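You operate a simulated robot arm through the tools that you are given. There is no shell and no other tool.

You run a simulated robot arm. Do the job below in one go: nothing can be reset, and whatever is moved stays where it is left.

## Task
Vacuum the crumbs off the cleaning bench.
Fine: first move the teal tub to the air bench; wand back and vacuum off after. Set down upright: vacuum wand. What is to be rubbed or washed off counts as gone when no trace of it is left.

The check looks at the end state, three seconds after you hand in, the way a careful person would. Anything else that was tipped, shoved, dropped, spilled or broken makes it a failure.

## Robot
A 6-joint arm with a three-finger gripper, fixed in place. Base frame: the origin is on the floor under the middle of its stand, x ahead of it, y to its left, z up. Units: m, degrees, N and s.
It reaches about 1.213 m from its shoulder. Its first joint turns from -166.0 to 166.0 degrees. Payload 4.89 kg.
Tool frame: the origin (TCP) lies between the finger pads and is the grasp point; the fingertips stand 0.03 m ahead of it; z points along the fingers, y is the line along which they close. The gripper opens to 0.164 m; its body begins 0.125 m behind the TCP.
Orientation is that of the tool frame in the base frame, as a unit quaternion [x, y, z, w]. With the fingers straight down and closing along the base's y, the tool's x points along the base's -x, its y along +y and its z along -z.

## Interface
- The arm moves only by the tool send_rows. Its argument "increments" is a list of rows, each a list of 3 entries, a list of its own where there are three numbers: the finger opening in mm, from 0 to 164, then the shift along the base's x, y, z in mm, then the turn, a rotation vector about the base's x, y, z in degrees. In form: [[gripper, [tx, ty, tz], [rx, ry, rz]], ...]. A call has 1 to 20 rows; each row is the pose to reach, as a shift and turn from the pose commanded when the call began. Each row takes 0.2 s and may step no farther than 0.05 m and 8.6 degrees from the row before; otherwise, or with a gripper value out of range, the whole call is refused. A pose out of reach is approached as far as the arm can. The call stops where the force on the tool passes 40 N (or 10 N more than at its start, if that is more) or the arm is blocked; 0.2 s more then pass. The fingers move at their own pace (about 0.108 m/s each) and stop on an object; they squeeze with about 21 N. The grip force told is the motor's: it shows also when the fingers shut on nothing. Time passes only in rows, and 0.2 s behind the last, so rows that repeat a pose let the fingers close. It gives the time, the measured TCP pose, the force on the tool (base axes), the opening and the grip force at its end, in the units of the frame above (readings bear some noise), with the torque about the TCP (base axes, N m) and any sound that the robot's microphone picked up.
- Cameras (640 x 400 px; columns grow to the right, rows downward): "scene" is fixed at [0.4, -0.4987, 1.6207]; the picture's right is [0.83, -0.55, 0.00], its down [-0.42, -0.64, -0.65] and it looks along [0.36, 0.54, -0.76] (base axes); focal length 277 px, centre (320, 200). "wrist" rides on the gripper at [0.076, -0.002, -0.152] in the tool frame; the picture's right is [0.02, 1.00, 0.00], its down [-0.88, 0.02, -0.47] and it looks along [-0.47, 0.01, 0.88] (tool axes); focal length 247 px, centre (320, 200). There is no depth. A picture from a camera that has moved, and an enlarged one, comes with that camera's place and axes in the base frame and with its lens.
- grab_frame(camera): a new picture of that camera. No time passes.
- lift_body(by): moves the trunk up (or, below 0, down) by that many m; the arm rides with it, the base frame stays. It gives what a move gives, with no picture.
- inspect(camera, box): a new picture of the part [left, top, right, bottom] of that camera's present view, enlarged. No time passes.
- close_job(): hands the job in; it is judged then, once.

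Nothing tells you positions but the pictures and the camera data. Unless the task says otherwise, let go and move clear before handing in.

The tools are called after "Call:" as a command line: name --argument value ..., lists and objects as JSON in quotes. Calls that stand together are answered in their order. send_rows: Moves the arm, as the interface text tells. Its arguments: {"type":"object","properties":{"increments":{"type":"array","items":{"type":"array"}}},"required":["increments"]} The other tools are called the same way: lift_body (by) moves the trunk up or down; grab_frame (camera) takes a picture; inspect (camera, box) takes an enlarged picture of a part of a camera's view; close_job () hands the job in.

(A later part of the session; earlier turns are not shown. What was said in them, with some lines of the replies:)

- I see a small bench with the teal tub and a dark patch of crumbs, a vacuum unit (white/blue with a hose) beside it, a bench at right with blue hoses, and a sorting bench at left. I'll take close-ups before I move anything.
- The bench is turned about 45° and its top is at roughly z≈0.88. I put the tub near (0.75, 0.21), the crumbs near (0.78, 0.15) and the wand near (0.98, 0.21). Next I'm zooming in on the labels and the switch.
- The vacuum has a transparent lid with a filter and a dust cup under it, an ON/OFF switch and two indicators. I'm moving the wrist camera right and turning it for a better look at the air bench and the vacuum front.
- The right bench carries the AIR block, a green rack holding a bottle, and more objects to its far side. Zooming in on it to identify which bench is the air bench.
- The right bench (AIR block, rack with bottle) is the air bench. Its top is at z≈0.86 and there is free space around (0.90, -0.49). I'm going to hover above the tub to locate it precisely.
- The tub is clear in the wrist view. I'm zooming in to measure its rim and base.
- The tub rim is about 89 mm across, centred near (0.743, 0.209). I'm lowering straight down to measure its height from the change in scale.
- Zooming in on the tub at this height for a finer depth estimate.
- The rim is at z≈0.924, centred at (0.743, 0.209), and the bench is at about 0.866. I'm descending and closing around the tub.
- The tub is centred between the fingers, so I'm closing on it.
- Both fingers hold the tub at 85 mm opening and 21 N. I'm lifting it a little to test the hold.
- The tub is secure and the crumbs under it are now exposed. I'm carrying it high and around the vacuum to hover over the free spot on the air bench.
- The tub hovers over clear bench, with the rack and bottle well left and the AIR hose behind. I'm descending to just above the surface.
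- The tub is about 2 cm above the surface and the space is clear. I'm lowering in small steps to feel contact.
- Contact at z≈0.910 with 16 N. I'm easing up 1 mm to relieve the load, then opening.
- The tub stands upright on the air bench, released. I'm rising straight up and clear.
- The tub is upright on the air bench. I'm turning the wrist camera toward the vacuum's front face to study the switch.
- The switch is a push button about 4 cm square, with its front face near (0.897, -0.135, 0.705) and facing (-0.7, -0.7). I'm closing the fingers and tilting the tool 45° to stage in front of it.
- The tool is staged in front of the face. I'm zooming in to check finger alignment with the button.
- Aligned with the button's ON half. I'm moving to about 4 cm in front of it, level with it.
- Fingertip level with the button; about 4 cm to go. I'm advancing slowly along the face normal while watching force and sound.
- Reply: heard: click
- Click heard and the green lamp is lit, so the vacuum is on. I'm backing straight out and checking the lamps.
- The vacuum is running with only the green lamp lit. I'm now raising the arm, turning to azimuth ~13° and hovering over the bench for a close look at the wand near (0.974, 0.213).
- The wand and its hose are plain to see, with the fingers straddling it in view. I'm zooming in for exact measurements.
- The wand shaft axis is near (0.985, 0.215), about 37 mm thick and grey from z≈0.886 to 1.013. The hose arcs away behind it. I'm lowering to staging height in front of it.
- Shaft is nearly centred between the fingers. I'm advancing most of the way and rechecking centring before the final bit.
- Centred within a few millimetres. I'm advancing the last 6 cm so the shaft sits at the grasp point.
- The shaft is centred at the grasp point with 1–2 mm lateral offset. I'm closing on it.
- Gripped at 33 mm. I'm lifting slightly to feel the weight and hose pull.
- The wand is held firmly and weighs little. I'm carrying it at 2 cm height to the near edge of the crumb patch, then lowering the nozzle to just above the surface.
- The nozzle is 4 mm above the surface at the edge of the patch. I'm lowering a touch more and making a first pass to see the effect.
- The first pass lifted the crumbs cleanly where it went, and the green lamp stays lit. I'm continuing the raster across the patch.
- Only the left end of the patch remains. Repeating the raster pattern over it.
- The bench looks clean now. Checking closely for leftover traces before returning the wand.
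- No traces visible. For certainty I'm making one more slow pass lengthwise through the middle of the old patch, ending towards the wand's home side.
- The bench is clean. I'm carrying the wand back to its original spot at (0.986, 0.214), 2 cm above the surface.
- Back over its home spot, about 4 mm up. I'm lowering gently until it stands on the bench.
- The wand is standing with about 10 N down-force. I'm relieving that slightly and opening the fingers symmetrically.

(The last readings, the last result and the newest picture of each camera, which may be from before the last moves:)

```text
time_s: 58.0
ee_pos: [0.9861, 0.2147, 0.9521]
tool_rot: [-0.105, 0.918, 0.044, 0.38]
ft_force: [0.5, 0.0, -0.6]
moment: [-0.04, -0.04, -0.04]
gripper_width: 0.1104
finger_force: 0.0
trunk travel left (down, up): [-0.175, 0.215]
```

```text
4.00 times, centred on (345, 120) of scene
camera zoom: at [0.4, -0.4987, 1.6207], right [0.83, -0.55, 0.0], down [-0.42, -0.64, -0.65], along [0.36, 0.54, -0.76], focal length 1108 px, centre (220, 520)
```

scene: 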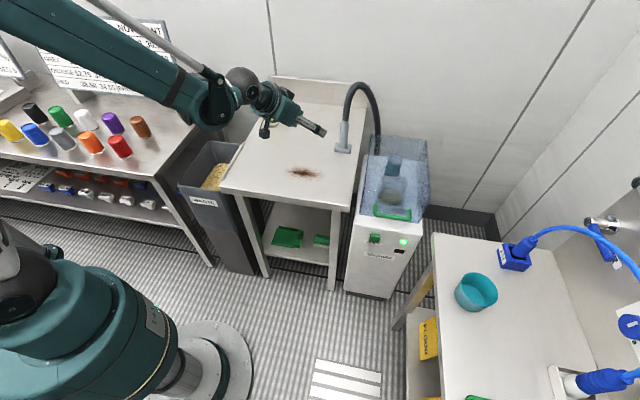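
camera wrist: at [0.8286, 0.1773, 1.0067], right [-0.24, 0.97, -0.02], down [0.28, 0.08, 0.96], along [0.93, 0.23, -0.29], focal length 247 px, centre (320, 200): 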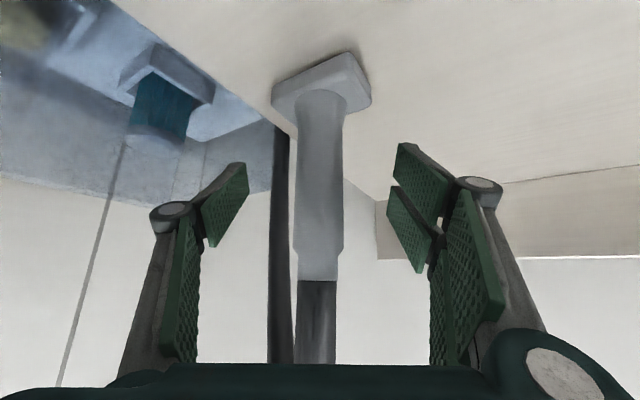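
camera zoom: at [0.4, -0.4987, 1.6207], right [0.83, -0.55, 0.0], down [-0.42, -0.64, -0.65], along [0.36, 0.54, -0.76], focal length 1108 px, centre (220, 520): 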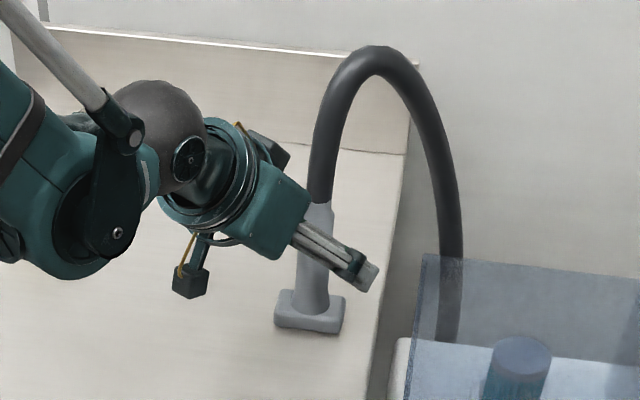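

The wand stands upright at its spot. I'm retracting straight back the way I came in, then up.

Call:
send_rows --increments '[[110, [-20, -4, 0], [0, 0, 0]], [110, [-50, -10, 0], [0, 0, 0]], [110, [-90, -19, 0], [0, 0, 0]], [110, [-130, -27, 0], [0, 0, 0]], [110, [-170, -36, 0], [0, 0, 0]], [110, [-190, -40, 40], [0, 0, 0]], [110, [-200, -42, 85], [0, 0, 0]], [110, [-205, -43, 130], [0, 0, 0]]]'

Call:
grab_frame --camera "wrist"

Call:
inspect --camera "scene" --box '[220, 70, 440, 220]'

```text
time_s: 59.8
ee_pos: [0.7818, 0.1727, 1.083]
tool_rot: [-0.105, 0.918, 0.043, 0.381]
ft_force: [1.0, 0.0, -0.2]
moment: [0.02, 0.1, -0.03]
gripper_width: 0.11
finger_force: 0.1
trunk travel left (down, up): [-0.175, 0.215]
```

```text
taken
camera wrist: at [0.6246, 0.1352, 1.1372], right [-0.24, 0.97, -0.02], down [0.28, 0.08, 0.96], along [0.93, 0.23, -0.29], focal length 247 px, centre (320, 200)
```

wrist: 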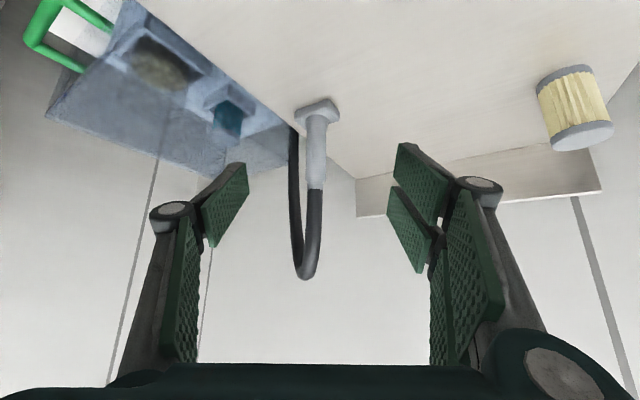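

```text
2.67 times, centred on (330, 145) of scene
camera zoom: at [0.4, -0.4987, 1.6207], right [0.83, -0.55, 0.0], down [-0.42, -0.64, -0.65], along [0.36, 0.54, -0.76], focal length 738 px, centre (293, 347)
```

zoom: 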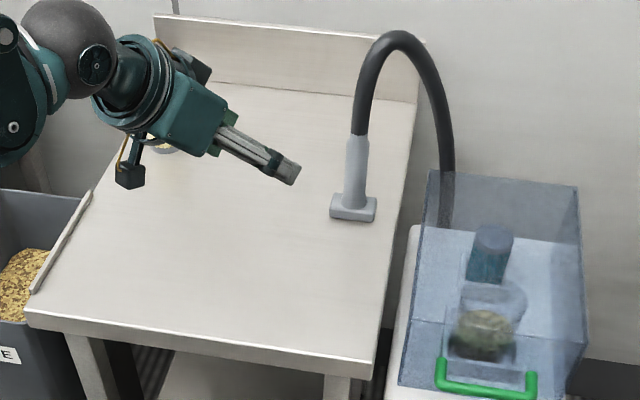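

The bench is clean and the wand is upright at home. I'm returning to the staging pose in front of the vacuum switch with the fingers closed.

Call:
send_rows --increments '[[60, [-6, -35, 0], [0, 0, 3]], [0, [-12, -80, 0], [0, 0, 7]], [0, [-18, -125, 0], [0, 0, 11]], [0, [-24, -170, 0], [0, 0, 15]], [0, [-30, -215, 0], [0, 0, 19]], [0, [-34, -258, -10], [0, 0, 23]], [0, [-36, -300, -25], [0, 0, 27]], [0, [-36, -335, -50], [0, 0, 30]], [0, [-36, -365, -80], [0, 0, 32]], [0, [-36, -390, -112], [0, 0, 32]], [0, [-36, -410, -150], [0, 0, 32]], [0, [-34, -425, -195], [0, 0, 32]], [0, [-22, -435, -240], [0, 0, 32]], [0, [-6, -440, -285], [0, 0, 32]], [0, [-6, -440, -285], [0, 0, 32]]]'

Call:
inspect --camera "wrist" --box '[200, 80, 440, 230]'

Call:
grab_frame --camera "scene"

```text
time_s: 63.0
ee_pos: [0.7757, -0.2678, 0.7976]
tool_rot: [-0.353, 0.854, 0.146, 0.354]
ft_force: [0.6, -0.3, 0.2]
moment: [0.0, -0.04, 0.02]
gripper_width: 0.0
finger_force: 21.1
trunk travel left (down, up): [-0.175, 0.215]
```

```text
2.67 times, centred on (320, 155) of wrist
camera zoom: at [0.6618, -0.3836, 0.8516], right [-0.72, 0.7, -0.02], down [0.19, 0.22, 0.96], along [0.67, 0.68, -0.29], focal length 659 px, centre (320, 320)
```

zoom: 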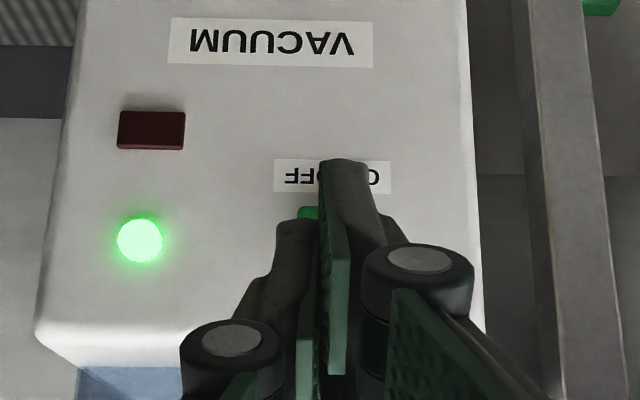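

```text
taken
```

scene: 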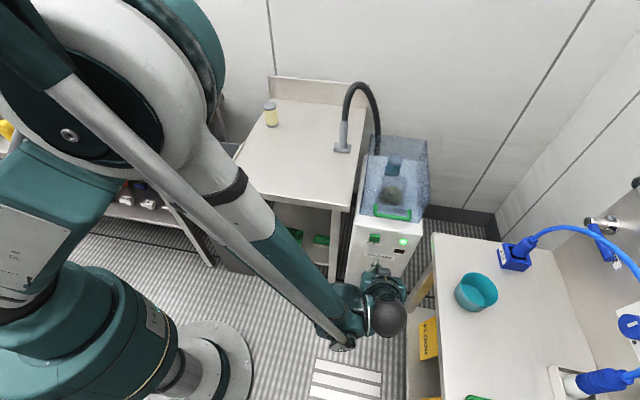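

The vacuum still runs and the button is in reach. I'm moving to the pre-press pose, this time shifted toward the OFF half.

Call:
send_rows --increments '[[0, [12, 5, -30], [0, 0, 0]], [0, [28, 16, -60], [0, 0, 0]], [0, [48, 32, -88], [0, 0, 0]], [0, [68, 50, -92], [0, 0, 0]], [0, [77, 59, -92], [0, 0, 0]], [0, [85, 67, -91], [0, 0, 0]], [0, [93, 75, -90], [0, 0, 0]], [0, [98, 80, -90], [0, 0, 0]], [0, [98, 80, -90], [0, 0, 0]]]'

Call:
inspect --camera "scene" --box '[340, 210, 430, 300]'

```text
time_s: 65.0
ee_pos: [0.8721, -0.1889, 0.7064]
tool_rot: [-0.354, 0.853, 0.147, 0.353]
ft_force: [-0.2, -0.3, -1.3]
moment: [0.01, 0.0, 0.03]
gripper_width: 0.0
finger_force: 21.1
trunk travel left (down, up): [-0.175, 0.215]
```

```text
4.44 times, centred on (385, 255) of scene
camera zoom: at [0.4, -0.4987, 1.6207], right [0.83, -0.55, 0.0], down [-0.42, -0.64, -0.65], along [0.36, 0.54, -0.76], focal length 1231 px, centre (31, -44)
```

zoom: 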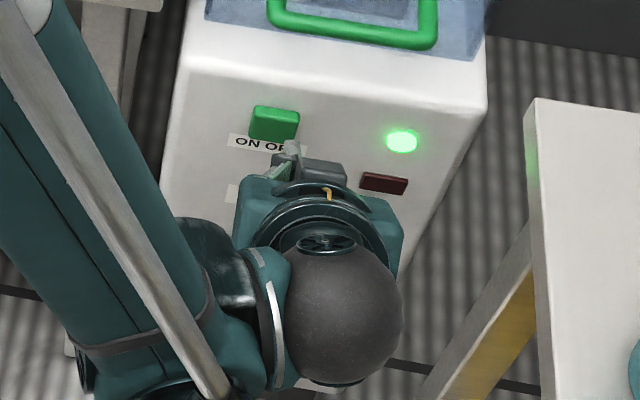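

Call:
send_rows --increments '[[0, [2, 6, 0], [0, 0, 0]], [0, [5, 9, 0], [0, 0, 0]], [0, [7, 11, 0], [0, 0, 0]], [0, [8.5, 12.5, 0], [0, 0, 0]], [0, [10, 14, 0], [0, 0, 0]], [0, [10, 14, 0], [0, 0, 0]]]'

Call:
inspect --camera "scene" --box '[340, 210, 430, 300]'

```text
time_s: 66.4
ee_pos: [0.8814, -0.1739, 0.7069]
tool_rot: [-0.354, 0.854, 0.146, 0.353]
ft_force: [-1.4, -0.8, -0.4]
moment: [-0.02, -0.03, 0.05]
gripper_width: 0.0
finger_force: 20.6
trunk travel left (down, up): [-0.175, 0.215]
heard: click
```

```text
4.44 times, centred on (385, 255) of scene
camera zoom: at [0.4, -0.4987, 1.6207], right [0.83, -0.55, 0.0], down [-0.42, -0.64, -0.65], along [0.36, 0.54, -0.76], focal length 1231 px, centre (31, -44)
```

zoom: 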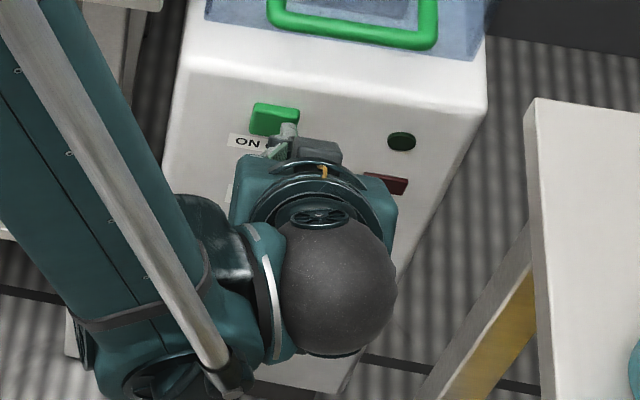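

Click heard and the green lamp is out, so the vacuum is off. I'm backing straight out and moving clear.

Call:
send_rows --increments '[[0, [-10, -10, 0], [0, 0, 0]], [0, [-30, -30, 0], [0, 0, 0]], [0, [-55, -55, 20], [0, 0, 0]], [0, [-80, -80, 50], [0, 0, 0]], [0, [-105, -100, 90], [0, 0, 0]], [0, [-130, -100, 130], [0, 0, 0]], [0, [-155, -95, 170], [0, 0, 0]], [0, [-185, -85, 205], [0, 0, 0]], [0, [-215, -70, 240], [0, 0, 0]], [0, [-245, -50, 270], [0, 0, 0]], [0, [-275, -30, 300], [0, 0, 0]]]'

Call:
grab_frame --camera "scene"

Call:
grab_frame --camera "wrist"

```text
refused: row 5 steps farther than a row can; nothing moved
```

```text
taken
```

scene: 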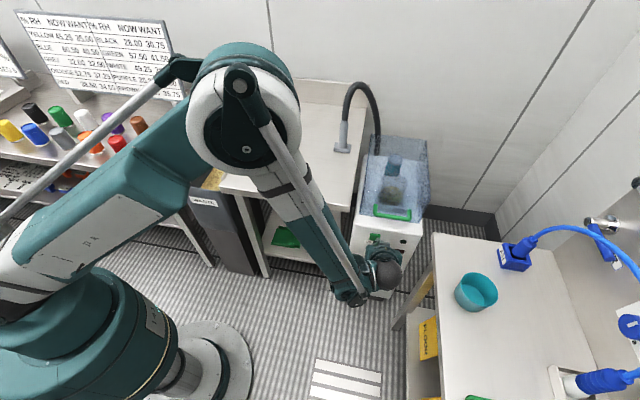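

```text
taken
camera wrist: at [0.7693, -0.2894, 0.7613], right [-0.72, 0.7, -0.02], down [0.19, 0.22, 0.96], along [0.67, 0.68, -0.29], focal length 247 px, centre (320, 200)
```

wrist: 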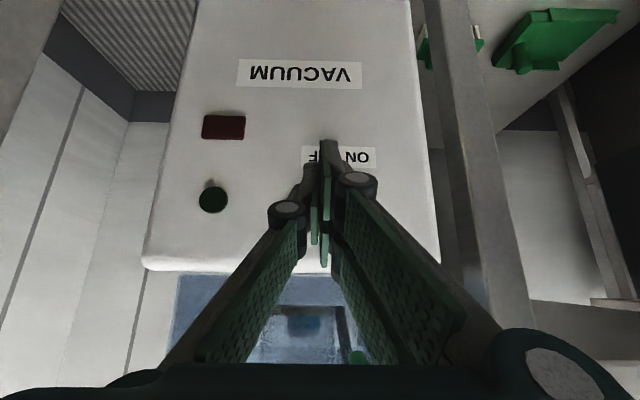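

One step was too long, so nothing moved. I'm resending the retreat with shorter steps; the fingers are still at the button and the lamp is off.

Call:
send_rows --increments '[[0, [-10, -10, 0], [0, 0, 0]], [0, [-30, -30, 0], [0, 0, 0]], [0, [-55, -55, 15], [0, 0, 0]], [0, [-78, -78, 45], [0, 0, 0]], [0, [-95, -92, 85], [0, 0, 0]], [0, [-115, -95, 125], [0, 0, 0]], [0, [-140, -92, 163], [0, 0, 0]], [0, [-167, -85, 198], [0, 0, 0]], [0, [-195, -72, 230], [0, 0, 0]], [0, [-223, -55, 260], [0, 0, 0]], [0, [-253, -37, 290], [0, 0, 0]]]'

Call:
grab_frame --camera "scene"

Call:
grab_frame --camera "wrist"

```text
time_s: 68.8
ee_pos: [0.631, -0.2119, 0.9984]
tool_rot: [-0.354, 0.853, 0.147, 0.354]
ft_force: [1.6, -0.7, -1.5]
moment: [0.19, 0.12, 0.24]
gripper_width: 0.0002
finger_force: 21.7
trunk travel left (down, up): [-0.175, 0.215]
```

```text
taken
```

scene: 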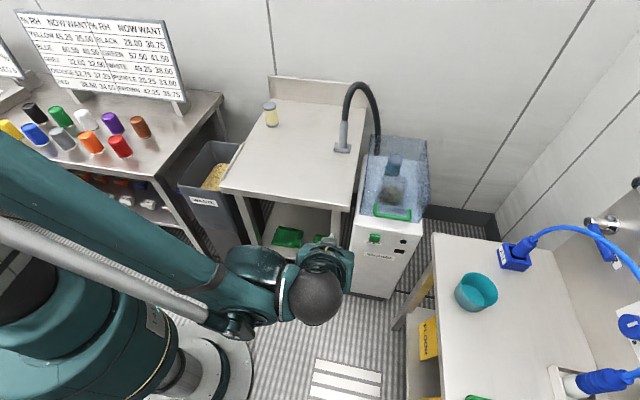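

```text
taken
camera wrist: at [0.5178, -0.3274, 1.0513], right [-0.72, 0.7, -0.01], down [0.19, 0.22, 0.96], along [0.67, 0.68, -0.29], focal length 247 px, centre (320, 200)
```

wrist: 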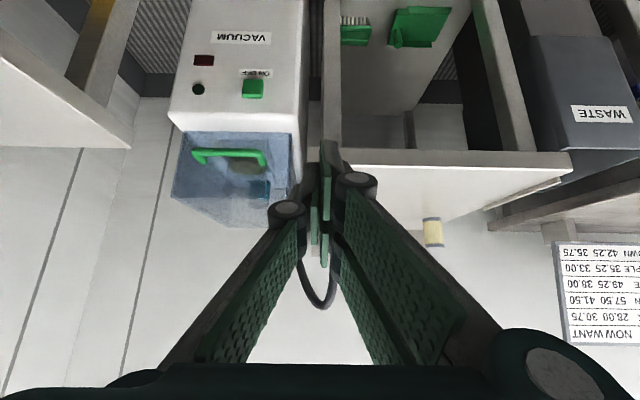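

The arm is clear of everything. I'm doing a final close check of the bench, the wand, the lamps and the tub.

Call:
inspect --camera "scene" --box '[230, 130, 370, 210]'

Call:
inspect --camera "scene" --box '[310, 70, 440, 270]'

Call:
inspect --camera "scene" --box '[420, 220, 560, 340]'

Call:
inspect --camera "scene" --box '[350, 220, 430, 270]'

```text
4.57 times, centred on (300, 170) of scene
camera zoom: at [0.4, -0.4987, 1.6207], right [0.83, -0.55, 0.0], down [-0.42, -0.64, -0.65], along [0.36, 0.54, -0.76], focal length 1266 px, centre (411, 337)
```

zoom: 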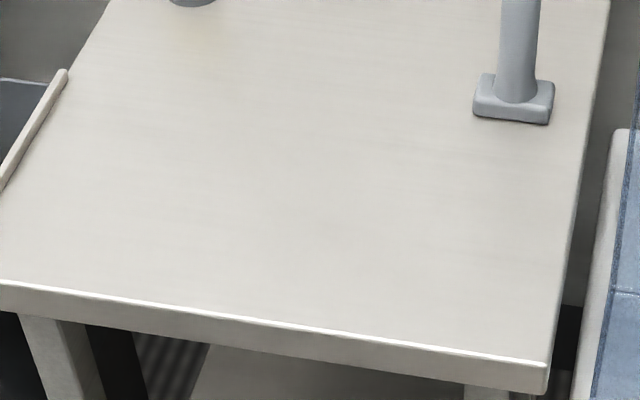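

```text
2.00 times, centred on (375, 170) of scene
camera zoom: at [0.4, -0.4987, 1.6207], right [0.83, -0.55, 0.0], down [-0.42, -0.64, -0.65], along [0.36, 0.54, -0.76], focal length 554 px, centre (210, 260)
```

zoom: 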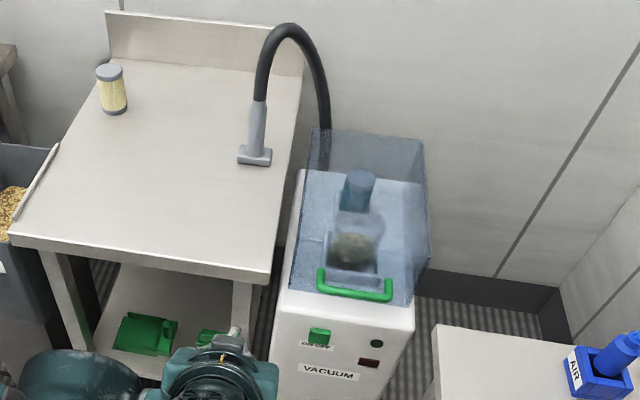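

```text
3.33 times, centred on (490, 280) of scene
camera zoom: at [0.4, -0.4987, 1.6207], right [0.83, -0.55, 0.0], down [-0.42, -0.64, -0.65], along [0.36, 0.54, -0.76], focal length 923 px, centre (-247, -67)
```

zoom: 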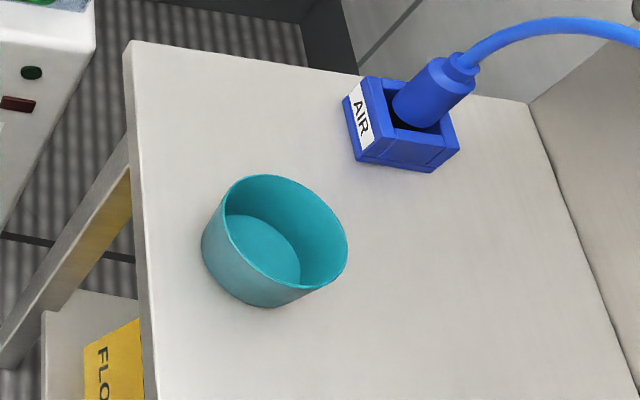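

```text
8.00 times, centred on (390, 245) of scene
camera zoom: at [0.4, -0.4987, 1.6207], right [0.83, -0.55, 0.0], down [-0.42, -0.64, -0.65], along [0.36, 0.54, -0.76], focal length 2216 px, centre (-240, -160)
```

zoom: 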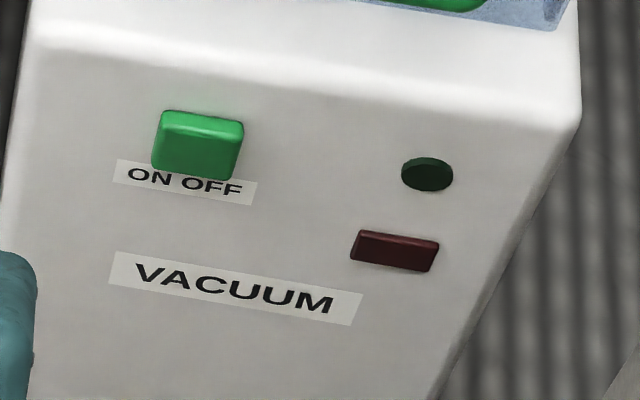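

Everything looks right. I want a last high-zoom look at the old crumb area for any faint residue.

Call:
inspect --camera "scene" --box '[280, 155, 330, 190]'

Call:
send_rows --increments '[[0, [-10, 30, 30], [-5.3, 5.3, 0]], [0, [-20, 60, 60], [-10.6, 10.6, 0]], [0, [-25, 95, 90], [-15.9, 15.9, 0]], [0, [-25, 130, 120], [-21.2, 21.2, 0]], [0, [-25, 165, 150], [-26.5, 26.5, 0]], [0, [-20, 200, 170], [-31.8, 31.8, 0]], [0, [-10, 240, 180], [-31.8, 31.8, 0]], [0, [0, 280, 180], [-31.8, 31.8, 0]], [0, [0, 280, 180], [-31.8, 31.8, 0]]]'

Call:
grab_frame --camera "wrist"

```text
11.43 times, centred on (305, 172) of scene
camera zoom: at [0.4, -0.4987, 1.6207], right [0.83, -0.55, 0.0], down [-0.42, -0.64, -0.65], along [0.36, 0.54, -0.76], focal length 3165 px, centre (491, 514)
```

zoom: 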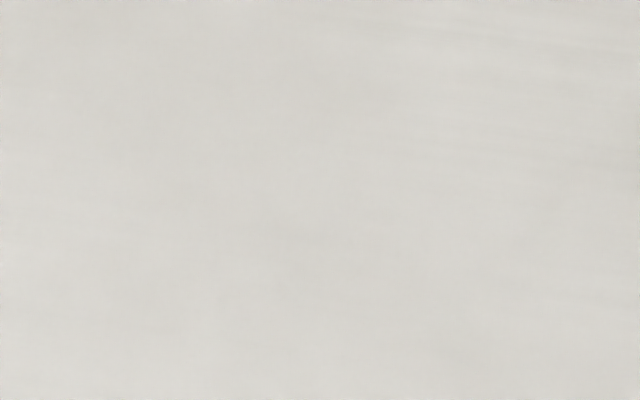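

```text
time_s: 70.8
ee_pos: [0.6306, 0.0704, 1.1773]
tool_rot: [-0.383, 0.924, 0.0, 0.0]
ft_force: [1.1, -0.3, -0.1]
moment: [0.01, 0.04, 0.04]
gripper_width: 0.0
finger_force: 20.9
trunk travel left (down, up): [-0.175, 0.215]
```

```text
taken
camera wrist: at [0.5776, 0.0154, 1.3297], right [-0.72, 0.69, 0.0], down [0.61, 0.64, 0.47], along [0.33, 0.34, -0.88], focal length 247 px, centre (320, 200)
```

wrist: 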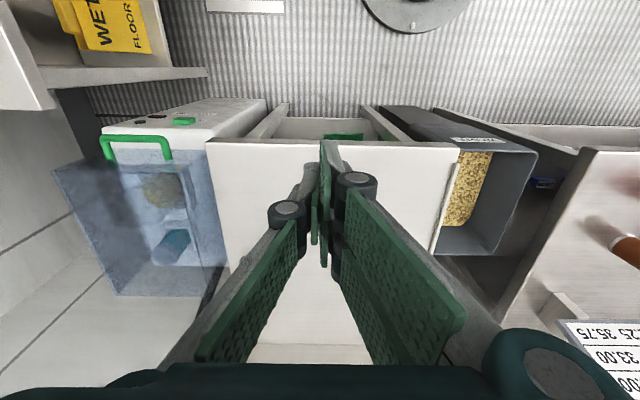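

The scene zoom shows no residue. I'm opening the fingers so the wrist camera can see the whole bench top once more.

Call:
send_rows --increments '[[164, [0, 0, 0], [0, 0, 0]], [164, [0, 0, 0], [0, 0, 0]], [164, [0, 0, 0], [0, 0, 0]], [164, [0, 0, 0], [0, 0, 0]]]'

Call:
inspect --camera "wrist" --box '[190, 100, 470, 380]'

Call:
grab_frame --camera "scene"

```text
time_s: 71.8
ee_pos: [0.6312, 0.0699, 1.1774]
tool_rot: [-0.383, 0.924, 0.0, -0.001]
ft_force: [-0.4, 0.3, -0.3]
moment: [-0.01, 0.02, 0.04]
gripper_width: 0.1641
finger_force: 0.0
trunk travel left (down, up): [-0.175, 0.215]
```

```text
1.43 times, centred on (330, 240) of wrist
camera zoom: at [0.5774, 0.0148, 1.3297], right [-0.72, 0.69, 0.0], down [0.61, 0.64, 0.47], along [0.33, 0.34, -0.88], focal length 353 px, centre (306, 143)
```

zoom: 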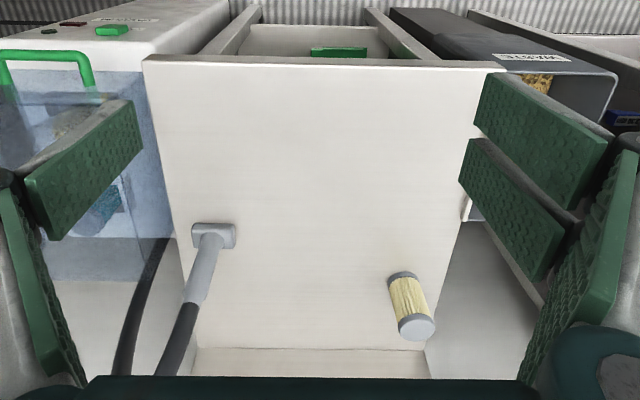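

```text
taken
```

scene: 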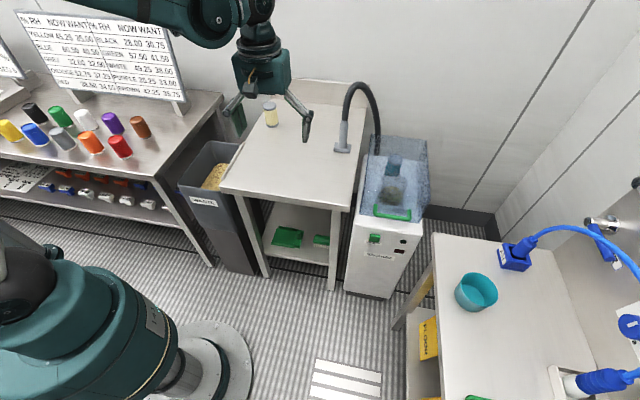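

The cleaning bench shows no trace of crumbs. The wand stands upright at its old spot, the tub is upright on the air bench, both vacuum lamps are dark, and the arm is clear. I'm handing in.

Call:
close_job

```text
The job is handed in.
```

The job is handed in. The crumbs are vacuumed off the cleaning bench, and close-up pictures show no trace left.

- **Teal tub:** moved to the air bench first and standing upright there.
- **Vacuum wand:** back at its original spot, standing upright.
- **Vacuum:** switched off after use; both lamps are dark.

I saw nothing else moved, tipped or spilled, and the arm is clear of everything.
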